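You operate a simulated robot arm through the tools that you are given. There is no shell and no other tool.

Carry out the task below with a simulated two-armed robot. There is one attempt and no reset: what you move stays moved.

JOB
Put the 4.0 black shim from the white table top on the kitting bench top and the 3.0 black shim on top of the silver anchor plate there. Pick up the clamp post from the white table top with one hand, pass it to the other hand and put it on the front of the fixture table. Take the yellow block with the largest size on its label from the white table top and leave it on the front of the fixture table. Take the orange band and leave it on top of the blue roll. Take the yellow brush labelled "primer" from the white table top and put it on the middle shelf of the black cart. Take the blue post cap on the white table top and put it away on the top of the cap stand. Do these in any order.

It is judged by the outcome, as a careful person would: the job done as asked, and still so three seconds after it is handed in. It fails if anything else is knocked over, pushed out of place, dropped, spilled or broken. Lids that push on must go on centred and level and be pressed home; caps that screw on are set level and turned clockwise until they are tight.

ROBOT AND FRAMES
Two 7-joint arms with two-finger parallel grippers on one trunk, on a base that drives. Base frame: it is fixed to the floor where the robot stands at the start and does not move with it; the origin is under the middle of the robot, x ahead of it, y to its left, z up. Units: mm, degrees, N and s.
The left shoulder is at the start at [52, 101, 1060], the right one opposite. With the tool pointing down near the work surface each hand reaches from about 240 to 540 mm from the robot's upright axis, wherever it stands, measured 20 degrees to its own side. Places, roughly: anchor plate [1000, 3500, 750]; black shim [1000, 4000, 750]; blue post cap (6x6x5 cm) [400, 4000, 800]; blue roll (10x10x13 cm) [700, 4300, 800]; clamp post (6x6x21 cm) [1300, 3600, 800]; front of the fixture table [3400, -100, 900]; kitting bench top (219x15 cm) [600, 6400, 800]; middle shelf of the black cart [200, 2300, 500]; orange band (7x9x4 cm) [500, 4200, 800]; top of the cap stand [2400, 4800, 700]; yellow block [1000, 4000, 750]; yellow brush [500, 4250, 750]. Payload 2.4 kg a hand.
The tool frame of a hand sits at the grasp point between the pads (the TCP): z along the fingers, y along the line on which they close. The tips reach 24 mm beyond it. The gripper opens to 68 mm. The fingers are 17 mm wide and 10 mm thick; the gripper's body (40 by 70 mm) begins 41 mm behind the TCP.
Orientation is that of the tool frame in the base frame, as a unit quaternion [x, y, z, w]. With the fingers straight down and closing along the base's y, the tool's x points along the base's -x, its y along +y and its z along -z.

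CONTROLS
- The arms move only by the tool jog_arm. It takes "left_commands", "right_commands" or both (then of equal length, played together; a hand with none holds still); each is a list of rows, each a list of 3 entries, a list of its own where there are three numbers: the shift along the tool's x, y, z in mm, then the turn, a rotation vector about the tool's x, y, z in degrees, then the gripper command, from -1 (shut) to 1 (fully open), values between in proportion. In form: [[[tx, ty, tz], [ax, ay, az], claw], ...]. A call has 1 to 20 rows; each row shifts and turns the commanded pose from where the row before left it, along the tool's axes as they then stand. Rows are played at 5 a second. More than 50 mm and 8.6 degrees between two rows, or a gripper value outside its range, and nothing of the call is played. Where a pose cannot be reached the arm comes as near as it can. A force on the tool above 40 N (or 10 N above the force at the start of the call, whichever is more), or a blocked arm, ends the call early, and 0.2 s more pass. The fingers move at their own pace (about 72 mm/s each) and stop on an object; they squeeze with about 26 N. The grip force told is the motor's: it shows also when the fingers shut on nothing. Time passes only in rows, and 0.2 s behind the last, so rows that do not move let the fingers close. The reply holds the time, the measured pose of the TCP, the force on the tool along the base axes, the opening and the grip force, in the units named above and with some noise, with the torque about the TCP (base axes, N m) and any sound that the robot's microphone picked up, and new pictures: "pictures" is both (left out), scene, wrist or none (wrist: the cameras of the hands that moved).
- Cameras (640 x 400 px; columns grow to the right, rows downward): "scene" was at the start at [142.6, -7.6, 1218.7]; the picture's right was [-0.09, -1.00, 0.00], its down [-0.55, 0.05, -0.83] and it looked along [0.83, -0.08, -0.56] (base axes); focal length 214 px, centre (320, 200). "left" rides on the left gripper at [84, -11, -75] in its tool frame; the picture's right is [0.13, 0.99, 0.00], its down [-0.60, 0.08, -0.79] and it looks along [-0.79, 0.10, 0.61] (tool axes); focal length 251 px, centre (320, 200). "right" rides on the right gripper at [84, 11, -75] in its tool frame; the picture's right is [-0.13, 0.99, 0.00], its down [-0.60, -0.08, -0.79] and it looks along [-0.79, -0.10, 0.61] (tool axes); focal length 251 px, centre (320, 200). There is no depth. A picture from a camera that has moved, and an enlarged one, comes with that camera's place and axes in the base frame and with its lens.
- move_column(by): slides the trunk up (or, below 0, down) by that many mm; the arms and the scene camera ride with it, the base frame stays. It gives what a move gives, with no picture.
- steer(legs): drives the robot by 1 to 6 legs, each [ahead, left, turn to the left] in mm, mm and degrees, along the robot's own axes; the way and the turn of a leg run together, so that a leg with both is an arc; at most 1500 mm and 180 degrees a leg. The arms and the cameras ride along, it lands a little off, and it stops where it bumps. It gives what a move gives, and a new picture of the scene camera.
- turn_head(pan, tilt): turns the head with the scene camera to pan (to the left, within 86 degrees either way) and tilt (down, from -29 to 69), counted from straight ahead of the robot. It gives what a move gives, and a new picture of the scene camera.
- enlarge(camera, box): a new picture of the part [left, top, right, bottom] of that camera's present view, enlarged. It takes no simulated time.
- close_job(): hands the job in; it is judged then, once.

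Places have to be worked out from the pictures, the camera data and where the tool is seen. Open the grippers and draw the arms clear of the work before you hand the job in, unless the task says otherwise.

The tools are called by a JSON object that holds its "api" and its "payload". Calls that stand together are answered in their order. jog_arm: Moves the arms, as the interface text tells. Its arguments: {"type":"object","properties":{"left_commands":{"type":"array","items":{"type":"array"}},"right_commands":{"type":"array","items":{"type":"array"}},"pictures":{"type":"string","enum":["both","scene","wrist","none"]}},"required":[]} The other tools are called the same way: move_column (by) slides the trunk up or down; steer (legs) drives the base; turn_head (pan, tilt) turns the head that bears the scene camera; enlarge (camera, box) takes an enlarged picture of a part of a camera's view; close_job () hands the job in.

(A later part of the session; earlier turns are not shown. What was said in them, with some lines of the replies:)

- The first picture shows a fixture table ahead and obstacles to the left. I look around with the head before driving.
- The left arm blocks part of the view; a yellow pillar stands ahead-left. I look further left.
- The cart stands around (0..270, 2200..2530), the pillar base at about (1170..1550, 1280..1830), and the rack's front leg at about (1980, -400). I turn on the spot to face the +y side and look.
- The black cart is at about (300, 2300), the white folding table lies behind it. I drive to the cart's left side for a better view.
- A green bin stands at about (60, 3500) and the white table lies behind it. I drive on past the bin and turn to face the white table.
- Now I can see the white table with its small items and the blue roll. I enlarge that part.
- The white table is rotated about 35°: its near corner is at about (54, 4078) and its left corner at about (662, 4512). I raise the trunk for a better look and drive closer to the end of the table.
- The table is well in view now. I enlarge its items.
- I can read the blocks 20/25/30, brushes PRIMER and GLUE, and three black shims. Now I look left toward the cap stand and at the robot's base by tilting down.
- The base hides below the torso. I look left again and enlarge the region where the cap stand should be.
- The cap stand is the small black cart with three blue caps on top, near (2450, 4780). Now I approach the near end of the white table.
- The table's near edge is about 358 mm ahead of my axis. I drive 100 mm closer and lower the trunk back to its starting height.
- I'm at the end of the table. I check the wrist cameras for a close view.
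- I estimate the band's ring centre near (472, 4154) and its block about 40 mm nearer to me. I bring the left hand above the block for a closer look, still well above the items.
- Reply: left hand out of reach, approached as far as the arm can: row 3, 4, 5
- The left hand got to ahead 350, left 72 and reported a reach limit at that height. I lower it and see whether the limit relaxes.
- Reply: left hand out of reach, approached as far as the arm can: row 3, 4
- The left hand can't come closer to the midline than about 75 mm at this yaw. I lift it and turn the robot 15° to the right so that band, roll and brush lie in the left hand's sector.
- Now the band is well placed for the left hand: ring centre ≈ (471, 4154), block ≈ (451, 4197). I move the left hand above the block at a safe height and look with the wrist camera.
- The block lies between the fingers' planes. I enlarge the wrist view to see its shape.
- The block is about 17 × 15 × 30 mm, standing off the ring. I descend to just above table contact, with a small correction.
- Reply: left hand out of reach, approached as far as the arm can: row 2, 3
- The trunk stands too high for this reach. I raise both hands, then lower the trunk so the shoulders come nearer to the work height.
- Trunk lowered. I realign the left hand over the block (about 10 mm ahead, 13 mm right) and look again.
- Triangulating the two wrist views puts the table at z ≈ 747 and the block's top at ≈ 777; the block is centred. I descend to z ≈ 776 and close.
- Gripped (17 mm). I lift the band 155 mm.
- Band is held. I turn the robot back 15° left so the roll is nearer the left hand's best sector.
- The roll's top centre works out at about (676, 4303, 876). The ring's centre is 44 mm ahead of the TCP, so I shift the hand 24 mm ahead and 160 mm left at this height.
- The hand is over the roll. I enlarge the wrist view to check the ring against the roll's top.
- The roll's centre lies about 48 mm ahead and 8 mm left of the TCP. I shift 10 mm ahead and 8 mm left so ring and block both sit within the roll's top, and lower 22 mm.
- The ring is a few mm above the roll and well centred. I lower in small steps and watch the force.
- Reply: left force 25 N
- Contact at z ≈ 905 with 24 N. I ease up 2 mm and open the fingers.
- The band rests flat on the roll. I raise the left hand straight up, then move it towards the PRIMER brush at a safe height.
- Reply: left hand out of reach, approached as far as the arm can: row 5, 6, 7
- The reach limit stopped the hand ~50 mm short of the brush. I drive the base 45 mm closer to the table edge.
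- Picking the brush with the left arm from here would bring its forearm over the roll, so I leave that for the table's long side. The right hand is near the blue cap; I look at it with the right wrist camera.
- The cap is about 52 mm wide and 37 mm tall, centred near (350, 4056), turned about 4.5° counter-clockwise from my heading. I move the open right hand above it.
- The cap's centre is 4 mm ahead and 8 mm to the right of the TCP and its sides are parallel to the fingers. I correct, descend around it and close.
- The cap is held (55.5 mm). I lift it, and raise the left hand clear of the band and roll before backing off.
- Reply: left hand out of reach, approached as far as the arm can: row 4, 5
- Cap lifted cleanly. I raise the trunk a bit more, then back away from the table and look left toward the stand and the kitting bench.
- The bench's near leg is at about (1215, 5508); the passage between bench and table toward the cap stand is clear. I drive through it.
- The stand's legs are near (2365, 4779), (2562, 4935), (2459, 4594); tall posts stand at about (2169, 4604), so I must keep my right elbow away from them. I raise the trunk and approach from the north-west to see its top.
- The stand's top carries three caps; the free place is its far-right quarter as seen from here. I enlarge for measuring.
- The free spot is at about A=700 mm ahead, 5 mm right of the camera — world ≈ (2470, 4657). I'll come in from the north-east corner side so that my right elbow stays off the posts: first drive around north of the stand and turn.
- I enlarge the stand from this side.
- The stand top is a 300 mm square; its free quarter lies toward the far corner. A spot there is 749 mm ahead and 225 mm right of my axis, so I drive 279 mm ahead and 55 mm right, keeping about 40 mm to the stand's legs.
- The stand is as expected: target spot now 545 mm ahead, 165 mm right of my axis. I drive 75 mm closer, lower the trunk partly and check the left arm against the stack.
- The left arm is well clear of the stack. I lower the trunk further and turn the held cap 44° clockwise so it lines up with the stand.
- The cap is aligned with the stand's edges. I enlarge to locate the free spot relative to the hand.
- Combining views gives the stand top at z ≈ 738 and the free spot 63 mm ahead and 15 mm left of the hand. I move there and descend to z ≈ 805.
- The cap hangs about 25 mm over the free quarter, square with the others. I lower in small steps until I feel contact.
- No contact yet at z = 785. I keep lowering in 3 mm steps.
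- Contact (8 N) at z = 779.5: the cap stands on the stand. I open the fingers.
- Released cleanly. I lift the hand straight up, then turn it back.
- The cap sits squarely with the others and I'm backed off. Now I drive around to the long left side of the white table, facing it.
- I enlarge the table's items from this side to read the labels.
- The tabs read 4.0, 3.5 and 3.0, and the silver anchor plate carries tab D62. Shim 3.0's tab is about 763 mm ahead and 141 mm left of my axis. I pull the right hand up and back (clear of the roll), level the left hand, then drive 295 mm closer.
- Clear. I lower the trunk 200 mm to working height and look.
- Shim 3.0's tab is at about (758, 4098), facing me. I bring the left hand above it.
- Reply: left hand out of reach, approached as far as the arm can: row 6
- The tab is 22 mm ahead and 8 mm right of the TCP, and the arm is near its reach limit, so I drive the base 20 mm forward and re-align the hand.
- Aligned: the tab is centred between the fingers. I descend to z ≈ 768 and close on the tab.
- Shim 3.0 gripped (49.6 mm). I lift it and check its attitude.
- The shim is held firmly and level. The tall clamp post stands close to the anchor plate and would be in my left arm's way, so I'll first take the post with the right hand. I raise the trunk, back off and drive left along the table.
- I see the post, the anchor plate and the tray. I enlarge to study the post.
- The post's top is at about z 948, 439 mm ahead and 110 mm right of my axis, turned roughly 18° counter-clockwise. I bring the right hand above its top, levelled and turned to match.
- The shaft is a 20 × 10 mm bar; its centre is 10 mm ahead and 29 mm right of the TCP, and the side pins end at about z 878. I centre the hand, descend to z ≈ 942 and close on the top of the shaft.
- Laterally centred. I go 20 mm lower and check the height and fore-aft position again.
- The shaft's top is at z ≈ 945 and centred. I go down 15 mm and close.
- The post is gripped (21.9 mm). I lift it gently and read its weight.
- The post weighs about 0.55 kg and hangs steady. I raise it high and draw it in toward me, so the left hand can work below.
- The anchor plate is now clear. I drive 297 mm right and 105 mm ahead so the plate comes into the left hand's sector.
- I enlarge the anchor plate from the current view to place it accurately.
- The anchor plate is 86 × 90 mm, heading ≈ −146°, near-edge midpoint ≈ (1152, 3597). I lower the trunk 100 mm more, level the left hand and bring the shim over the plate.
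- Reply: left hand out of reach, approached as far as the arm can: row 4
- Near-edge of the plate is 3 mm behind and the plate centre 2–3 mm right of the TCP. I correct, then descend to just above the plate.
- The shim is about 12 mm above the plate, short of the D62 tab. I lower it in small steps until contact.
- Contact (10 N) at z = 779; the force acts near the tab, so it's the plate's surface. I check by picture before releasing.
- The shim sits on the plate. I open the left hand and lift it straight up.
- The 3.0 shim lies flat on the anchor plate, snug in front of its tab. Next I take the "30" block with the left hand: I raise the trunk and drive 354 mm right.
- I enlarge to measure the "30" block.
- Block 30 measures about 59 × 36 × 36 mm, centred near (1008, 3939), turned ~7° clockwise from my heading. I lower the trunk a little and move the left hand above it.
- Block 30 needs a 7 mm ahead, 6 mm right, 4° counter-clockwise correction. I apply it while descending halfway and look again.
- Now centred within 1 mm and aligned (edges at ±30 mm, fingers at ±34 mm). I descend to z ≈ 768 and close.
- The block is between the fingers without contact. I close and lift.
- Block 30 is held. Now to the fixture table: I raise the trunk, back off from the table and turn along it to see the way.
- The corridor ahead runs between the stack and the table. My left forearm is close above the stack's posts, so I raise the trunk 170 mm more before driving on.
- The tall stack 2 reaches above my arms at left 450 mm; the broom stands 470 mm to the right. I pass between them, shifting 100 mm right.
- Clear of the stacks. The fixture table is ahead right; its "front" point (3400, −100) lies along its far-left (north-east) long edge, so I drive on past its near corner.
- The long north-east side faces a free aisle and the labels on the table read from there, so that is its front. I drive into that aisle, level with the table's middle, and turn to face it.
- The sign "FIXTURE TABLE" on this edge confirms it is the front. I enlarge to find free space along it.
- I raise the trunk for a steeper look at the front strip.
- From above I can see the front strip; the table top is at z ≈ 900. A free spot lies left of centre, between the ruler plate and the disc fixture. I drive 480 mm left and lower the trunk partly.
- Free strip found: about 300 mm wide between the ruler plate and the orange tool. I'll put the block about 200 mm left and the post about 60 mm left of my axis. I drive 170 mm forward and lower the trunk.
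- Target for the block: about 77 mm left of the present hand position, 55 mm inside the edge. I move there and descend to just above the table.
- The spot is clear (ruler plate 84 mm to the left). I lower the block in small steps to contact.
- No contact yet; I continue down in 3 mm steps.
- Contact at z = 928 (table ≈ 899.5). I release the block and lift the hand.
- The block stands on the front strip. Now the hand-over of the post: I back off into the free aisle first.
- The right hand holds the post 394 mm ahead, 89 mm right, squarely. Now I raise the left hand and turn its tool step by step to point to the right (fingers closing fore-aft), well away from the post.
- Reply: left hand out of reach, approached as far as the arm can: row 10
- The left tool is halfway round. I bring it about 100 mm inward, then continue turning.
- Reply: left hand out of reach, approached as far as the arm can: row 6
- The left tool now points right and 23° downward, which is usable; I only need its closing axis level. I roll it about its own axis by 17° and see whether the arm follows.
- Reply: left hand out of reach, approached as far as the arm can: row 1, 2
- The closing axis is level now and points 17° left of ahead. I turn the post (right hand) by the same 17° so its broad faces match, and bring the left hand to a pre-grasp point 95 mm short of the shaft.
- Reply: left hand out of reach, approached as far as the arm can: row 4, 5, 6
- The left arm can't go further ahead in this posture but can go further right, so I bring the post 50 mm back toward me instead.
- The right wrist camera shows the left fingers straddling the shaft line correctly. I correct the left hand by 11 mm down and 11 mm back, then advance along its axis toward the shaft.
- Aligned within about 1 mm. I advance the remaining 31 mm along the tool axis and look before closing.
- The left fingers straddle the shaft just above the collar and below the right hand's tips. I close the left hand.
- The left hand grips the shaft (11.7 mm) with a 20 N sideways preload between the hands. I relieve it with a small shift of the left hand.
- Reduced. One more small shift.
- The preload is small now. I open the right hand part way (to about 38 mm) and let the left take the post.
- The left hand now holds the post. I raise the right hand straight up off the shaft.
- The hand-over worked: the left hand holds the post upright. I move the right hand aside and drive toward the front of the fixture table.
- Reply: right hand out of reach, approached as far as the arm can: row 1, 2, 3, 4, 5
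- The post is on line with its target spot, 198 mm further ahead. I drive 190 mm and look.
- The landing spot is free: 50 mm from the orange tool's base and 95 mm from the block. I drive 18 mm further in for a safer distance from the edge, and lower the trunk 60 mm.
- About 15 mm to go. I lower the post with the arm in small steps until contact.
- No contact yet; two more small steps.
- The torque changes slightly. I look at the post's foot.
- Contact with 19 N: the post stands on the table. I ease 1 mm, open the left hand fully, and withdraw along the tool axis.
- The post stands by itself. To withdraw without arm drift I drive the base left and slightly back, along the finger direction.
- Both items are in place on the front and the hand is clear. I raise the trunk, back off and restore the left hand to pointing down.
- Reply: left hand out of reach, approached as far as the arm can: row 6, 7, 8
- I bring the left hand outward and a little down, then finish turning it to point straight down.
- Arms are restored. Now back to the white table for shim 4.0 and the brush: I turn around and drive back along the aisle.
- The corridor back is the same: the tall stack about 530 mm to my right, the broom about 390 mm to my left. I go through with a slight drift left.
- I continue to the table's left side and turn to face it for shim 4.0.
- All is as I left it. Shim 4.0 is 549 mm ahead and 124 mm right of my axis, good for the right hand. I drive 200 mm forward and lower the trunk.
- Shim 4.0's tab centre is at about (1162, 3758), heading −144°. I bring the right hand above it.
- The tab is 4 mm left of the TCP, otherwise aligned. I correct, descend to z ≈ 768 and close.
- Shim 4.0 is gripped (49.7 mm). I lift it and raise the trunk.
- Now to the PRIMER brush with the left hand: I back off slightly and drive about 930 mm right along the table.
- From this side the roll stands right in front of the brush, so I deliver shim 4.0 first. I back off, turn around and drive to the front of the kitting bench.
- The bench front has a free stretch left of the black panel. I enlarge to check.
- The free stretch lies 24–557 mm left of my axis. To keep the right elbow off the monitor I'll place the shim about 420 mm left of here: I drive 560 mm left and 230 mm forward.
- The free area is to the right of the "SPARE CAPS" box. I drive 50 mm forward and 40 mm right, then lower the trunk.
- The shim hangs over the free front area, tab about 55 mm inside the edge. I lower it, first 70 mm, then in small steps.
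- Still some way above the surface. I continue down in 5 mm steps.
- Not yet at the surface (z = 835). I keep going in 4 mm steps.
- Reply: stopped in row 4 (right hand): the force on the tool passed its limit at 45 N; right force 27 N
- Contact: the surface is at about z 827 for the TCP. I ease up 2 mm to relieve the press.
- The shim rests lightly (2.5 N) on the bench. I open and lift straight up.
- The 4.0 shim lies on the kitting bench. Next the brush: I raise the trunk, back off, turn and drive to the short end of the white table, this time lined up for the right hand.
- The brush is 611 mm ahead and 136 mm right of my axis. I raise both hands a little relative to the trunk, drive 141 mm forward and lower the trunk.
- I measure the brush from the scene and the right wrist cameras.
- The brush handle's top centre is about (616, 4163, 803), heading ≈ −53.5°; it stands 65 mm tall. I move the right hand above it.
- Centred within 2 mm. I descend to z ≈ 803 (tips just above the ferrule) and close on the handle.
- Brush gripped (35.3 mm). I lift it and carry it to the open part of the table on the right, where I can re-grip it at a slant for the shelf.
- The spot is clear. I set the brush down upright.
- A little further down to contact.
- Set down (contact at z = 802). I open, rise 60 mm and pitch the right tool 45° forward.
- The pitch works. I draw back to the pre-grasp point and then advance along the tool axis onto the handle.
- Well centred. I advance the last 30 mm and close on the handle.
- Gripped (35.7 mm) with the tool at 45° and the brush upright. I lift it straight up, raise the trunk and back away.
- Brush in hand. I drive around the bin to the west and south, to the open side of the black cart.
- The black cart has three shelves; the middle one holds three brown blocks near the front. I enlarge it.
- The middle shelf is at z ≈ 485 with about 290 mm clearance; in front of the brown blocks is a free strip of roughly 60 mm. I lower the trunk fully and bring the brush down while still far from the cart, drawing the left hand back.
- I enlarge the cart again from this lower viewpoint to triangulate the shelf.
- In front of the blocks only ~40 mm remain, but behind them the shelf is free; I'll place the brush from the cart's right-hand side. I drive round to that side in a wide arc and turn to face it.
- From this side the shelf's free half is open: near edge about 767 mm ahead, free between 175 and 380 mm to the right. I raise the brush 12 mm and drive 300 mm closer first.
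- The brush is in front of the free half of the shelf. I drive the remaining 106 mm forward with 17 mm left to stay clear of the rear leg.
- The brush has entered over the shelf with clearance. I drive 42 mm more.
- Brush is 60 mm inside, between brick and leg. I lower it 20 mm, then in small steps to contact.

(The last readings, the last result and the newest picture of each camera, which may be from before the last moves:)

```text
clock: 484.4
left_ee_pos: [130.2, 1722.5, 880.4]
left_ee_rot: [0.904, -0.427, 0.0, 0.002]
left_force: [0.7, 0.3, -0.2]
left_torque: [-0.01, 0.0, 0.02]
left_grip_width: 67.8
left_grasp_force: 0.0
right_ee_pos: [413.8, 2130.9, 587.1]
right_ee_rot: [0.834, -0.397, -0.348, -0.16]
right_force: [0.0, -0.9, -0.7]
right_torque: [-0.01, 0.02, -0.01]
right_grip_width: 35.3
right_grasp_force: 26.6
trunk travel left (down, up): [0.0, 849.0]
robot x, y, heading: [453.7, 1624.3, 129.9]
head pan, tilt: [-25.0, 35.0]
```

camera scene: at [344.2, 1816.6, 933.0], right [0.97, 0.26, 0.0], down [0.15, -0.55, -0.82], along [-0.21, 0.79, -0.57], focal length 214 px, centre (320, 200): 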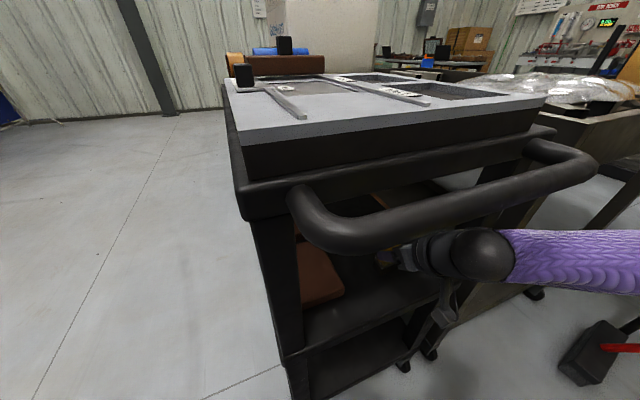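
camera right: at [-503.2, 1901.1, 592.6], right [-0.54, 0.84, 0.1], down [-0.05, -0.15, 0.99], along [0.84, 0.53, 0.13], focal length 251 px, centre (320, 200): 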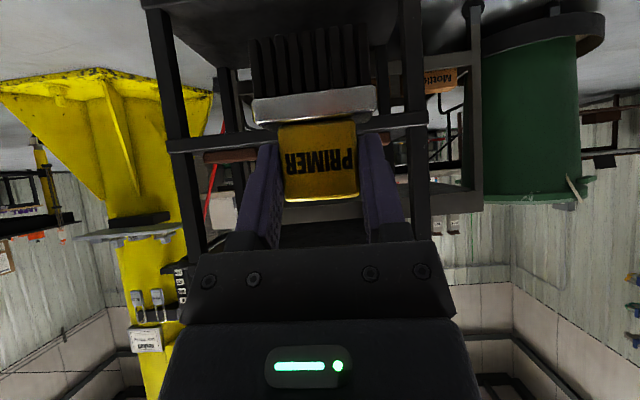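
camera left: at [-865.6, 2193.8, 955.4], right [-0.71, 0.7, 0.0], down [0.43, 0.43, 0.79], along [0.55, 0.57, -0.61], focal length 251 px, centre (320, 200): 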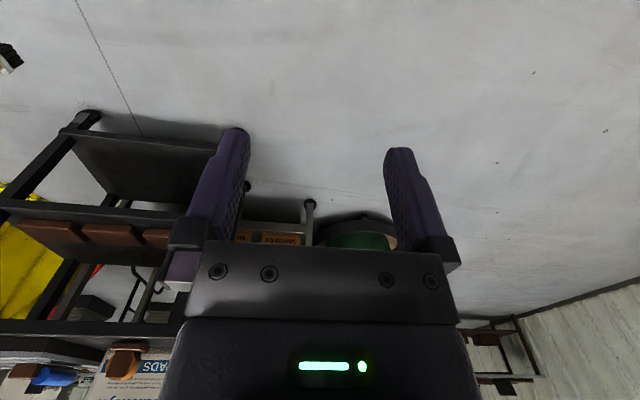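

Nothing touched yet at z = 587; smaller steps now.

{"api": "jog_arm", "payload": {"right_commands": [[[2.2, 0, 2.2], [0, 0, 0], -1], [[2.2, 0, 2.2], [0, 0, 0], -1], [[2.2, 0, 2.2], [0, 0, 0], -1], [[0, 0, 0], [0, 0, 0], -1]], "pictures": "none"}}

```text
clock: 485.4
left_ee_pos: [130.9, 1722.4, 880.9]
left_ee_rot: [0.904, -0.427, -0.001, 0.002]
left_force: [0.3, -0.1, -0.7]
left_torque: [-0.04, 0.01, -0.04]
left_grip_width: 68.1
left_grasp_force: 0.2
right_ee_pos: [413.2, 2128.7, 580.1]
right_ee_rot: [0.833, -0.396, -0.351, -0.162]
right_force: [2.1, 4.6, 22.9]
right_torque: [0.37, 0.04, -0.05]
right_grip_width: 35.6
right_grasp_force: 25.7
trunk travel left (down, up): [0.0, 849.0]
robot x, y, heading: [456.7, 1624.8, 129.9]
head pan, tilt: [-25.0, 35.0]
```

Contact at z ≈ 580 (23 N). I ease up slightly, check the view, then open.

{"api": "jog_arm", "payload": {"right_commands": [[[-1, 0, -1], [0, 0, 0], -1], [[0, 0, 0], [0, 0, 0], 0.3], [[0, 0, 0], [0, 0, 0], 1], [[0, 0, 0], [0, 0, 0], 1], [[0, 0, 0], [0, 0, 0], 1]], "pictures": "both"}}

```text
clock: 486.6
left_ee_pos: [131.4, 1724.0, 881.0]
left_ee_rot: [0.904, -0.426, 0.001, 0.001]
left_force: [0.4, 0.0, -0.6]
left_torque: [0.01, -0.02, -0.02]
left_grip_width: 68.1
left_grasp_force: 0.2
right_ee_pos: [414.1, 2130.3, 580.9]
right_ee_rot: [0.834, -0.397, -0.349, -0.16]
right_force: [-1.2, -0.4, 0.2]
right_torque: [0.01, 0.01, 0.02]
right_grip_width: 67.9
right_grasp_force: 0.1
trunk travel left (down, up): [0.0, 849.0]
robot x, y, heading: [452.8, 1624.3, 129.7]
head pan, tilt: [-25.0, 35.0]
camera scene: at [344.2, 1816.6, 933.0], right [0.97, 0.26, 0.0], down [0.15, -0.55, -0.82], along [-0.21, 0.79, -0.57], focal length 214 px, centre (320, 200)
camera right: at [476.6, 2035.4, 573.1], right [-0.82, -0.56, 0.1], down [0.15, -0.05, 0.99], along [-0.55, 0.83, 0.13], focal length 251 px, centre (320, 200)
```

scene: 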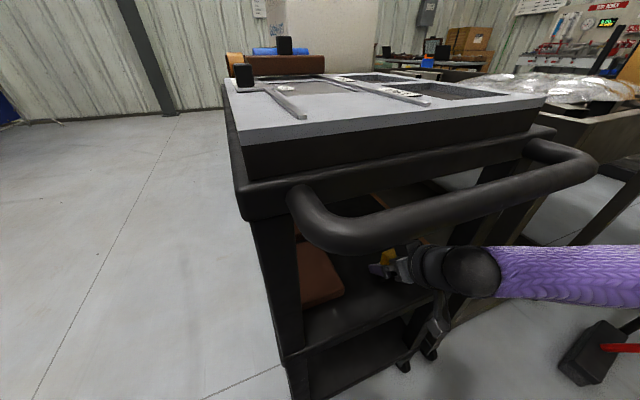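
right: 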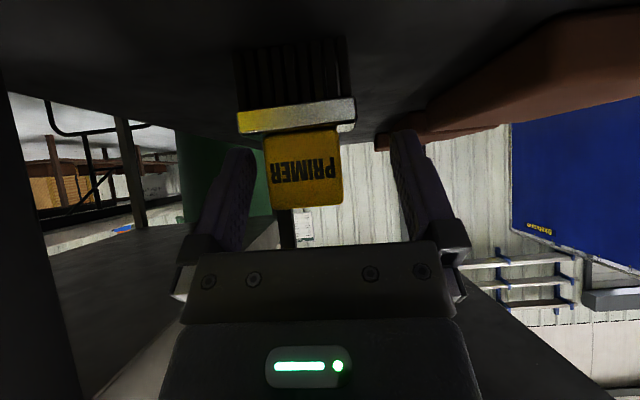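

The brush stands upright by itself on the shelf. I centre the open fingers around it (7 mm), then drive straight back.

{"api": "jog_arm", "payload": {"right_commands": [[[0, -6, 0], [0, 0, 0], 1], [[0, 0, 0], [0, 0, 0], 1]], "pictures": "wrist"}}

```text
clock: 487.2
left_ee_pos: [130.4, 1722.0, 879.6]
left_ee_rot: [0.904, -0.427, 0.0, 0.001]
left_force: [0.3, 0.9, -0.5]
left_torque: [0.0, -0.02, -0.01]
left_grip_width: 68.2
left_grasp_force: 0.1
right_ee_pos: [417.5, 2133.3, 580.0]
right_ee_rot: [0.834, -0.397, -0.349, -0.16]
right_force: [0.7, 0.1, 0.4]
right_torque: [0.0, -0.02, -0.02]
right_grip_width: 68.0
right_grasp_force: 0.0
trunk travel left (down, up): [0.0, 849.0]
robot x, y, heading: [457.8, 1624.8, 129.9]
head pan, tilt: [-25.0, 35.0]
camera right: at [481.2, 2039.2, 573.1], right [-0.82, -0.56, 0.1], down [0.16, -0.05, 0.99], along [-0.55, 0.83, 0.13], focal length 251 px, centre (320, 200)
```

right: 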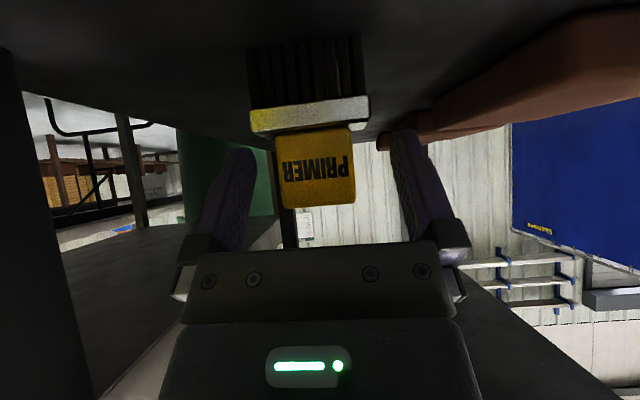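

Centred. I drive straight back 250 mm.

{"api": "steer", "payload": {"legs": [[-60, 0, 0], [-200, 0, 0]]}}

{"api": "enlarge", "payload": {"camera": "right", "box": [0, 0, 640, 400]}}

{"api": "enlarge", "payload": {"camera": "scene", "box": [180, 100, 480, 320]}}

```text
clock: 489.4
left_ee_pos: [296.7, 1523.7, 880.9]
left_ee_rot: [0.905, -0.424, 0.0, 0.002]
left_force: [0.5, 0.8, 0.1]
left_torque: [0.03, 0.0, 0.01]
left_grip_width: 68.0
left_grasp_force: 0.0
right_ee_pos: [582.1, 1935.3, 580.5]
right_ee_rot: [0.835, -0.395, -0.35, -0.159]
right_force: [-0.1, 0.0, 0.3]
right_torque: [0.0, 0.04, -0.03]
right_grip_width: 68.0
right_grasp_force: 0.0
trunk travel left (down, up): [0.0, 849.0]
robot x, y, heading: [626.0, 1426.8, 130.2]
head pan, tilt: [-25.0, 35.0]
camera scene: at [509.8, 1618.2, 933.0], right [0.96, 0.26, 0.0], down [0.15, -0.55, -0.82], along [-0.22, 0.79, -0.57], focal length 214 px, centre (320, 200)
```

scene: 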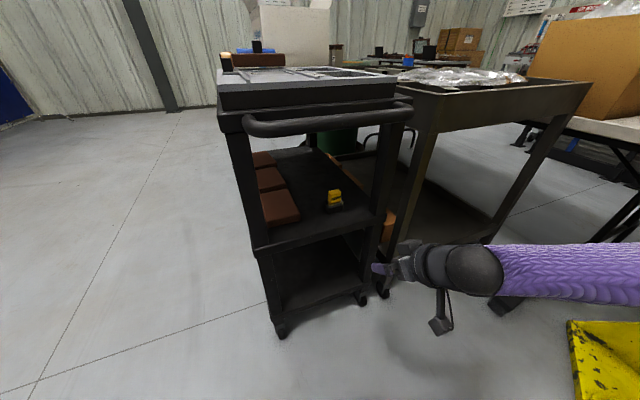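

```text
1.00 times, centred on (320, 200) of right (not enlarged: the box is as wide or as high as the picture)
camera zoom: at [645.8, 1841.4, 573.1], right [-0.82, -0.56, 0.1], down [0.16, -0.05, 0.99], along [-0.55, 0.83, 0.13], focal length 251 px, centre (320, 200)
```

zoom: 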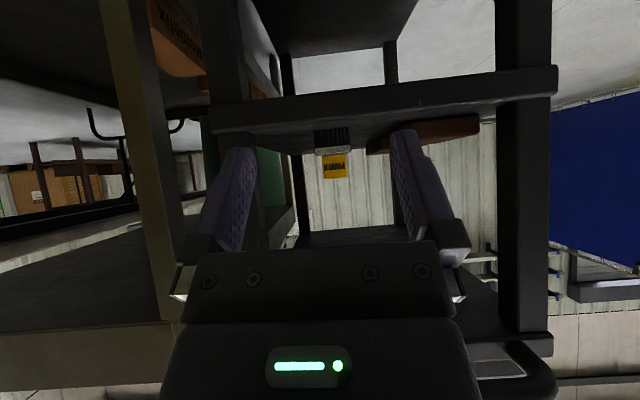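

```text
1.82 times, centred on (330, 210) of scene
camera zoom: at [509.8, 1618.2, 933.0], right [0.96, 0.26, 0.0], down [0.15, -0.55, -0.82], along [-0.22, 0.79, -0.57], focal length 390 px, centre (302, 182)
```

zoom: 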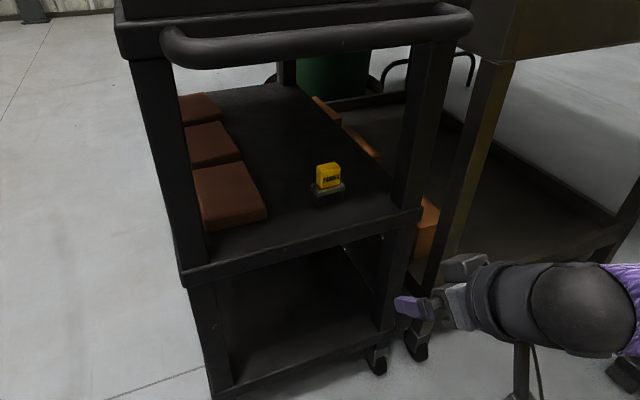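

The brush stands upright on the cart's middle shelf and nothing else moved. All items are placed; I draw back a little more with open grippers before handing in.

{"api": "steer", "payload": {"legs": [[-100, 0, 0]]}}

{"api": "move_column", "payload": {"by": 150}}

```text
clock: 490.5
left_ee_pos: [358.8, 1448.6, 880.9]
left_ee_rot: [0.906, -0.424, 0.001, 0.002]
left_force: [-0.6, -0.4, -0.2]
left_torque: [0.0, -0.05, -0.02]
left_grip_width: 67.9
left_grasp_force: 0.2
right_ee_pos: [646.8, 1859.7, 579.5]
right_ee_rot: [0.835, -0.394, -0.349, -0.16]
right_force: [0.1, 0.4, 0.3]
right_torque: [0.02, -0.01, 0.01]
right_grip_width: 68.0
right_grasp_force: 0.1
trunk travel left (down, up): [0.0, 849.0]
robot x, y, heading: [684.5, 1354.1, 130.3]
head pan, tilt: [-25.0, 35.0]
camera scene: at [573.5, 1542.8, 933.0], right [0.96, 0.26, 0.0], down [0.15, -0.55, -0.82], along [-0.22, 0.79, -0.57], focal length 214 px, centre (320, 200)
```

scene: 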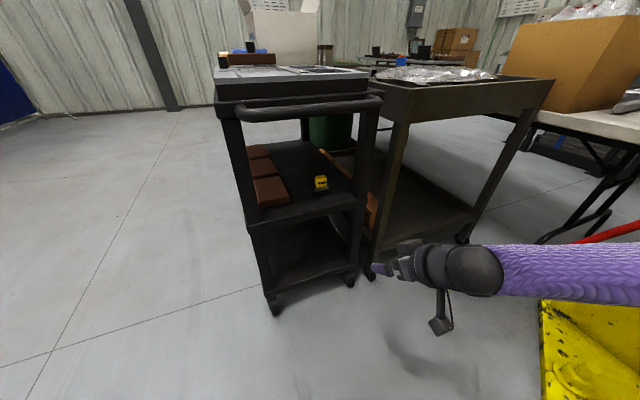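

```text
clock: 492.3
left_ee_pos: [360.0, 1448.4, 1031.2]
left_ee_rot: [0.906, -0.424, 0.0, 0.001]
left_force: [0.5, 0.4, -0.1]
left_torque: [0.01, -0.04, -0.02]
left_grip_width: 68.2
left_grasp_force: 0.1
right_ee_pos: [646.1, 1859.1, 730.8]
right_ee_rot: [0.835, -0.395, -0.349, -0.159]
right_force: [-0.4, -0.4, 0.0]
right_torque: [0.02, -0.02, -0.03]
right_grip_width: 68.1
right_grasp_force: 0.2
trunk travel left (down, up): [-150.0, 699.0]
robot x, y, heading: [687.6, 1350.0, 130.4]
head pan, tilt: [-25.0, 35.0]
```

Every item is at its place, both grippers are open and the arms are clear. I hand the job in.

{"api": "close_job", "payload": {}}

```text
The job is handed in.
```

All seven placements are done and the job is handed in. I checked each one by camera as I made it. I did not go back round for a final look before handing in.

- **Black shims:** the 4.0 shim is on the front of the kitting bench top. The 3.0 shim lies on the silver anchor plate, the one tabbed D62 on the white table. I took that as the plate meant by "there", since the places list puts the anchor plate on that table and I saw none on the bench.
- **Clamp post:** picked up with the right hand, passed to the left in mid-air, and standing on the front of the fixture table.
- **Yellow block:** of the blocks labelled 20, 25 and 30, I took the 30. It is beside the post on the front of the fixture table.
- **Orange band:** lying flat on top of the blue roll.
- **PRIMER brush:** standing upright on the middle shelf of the black cart, behind the brown blocks. I set it down once on a clear part of the white table to change my grip.
- **Blue post cap:** set squarely with the other three on top of the cap stand.

I saw nothing else knocked over or moved. The grippers were open and the arms drawn clear at hand-in.
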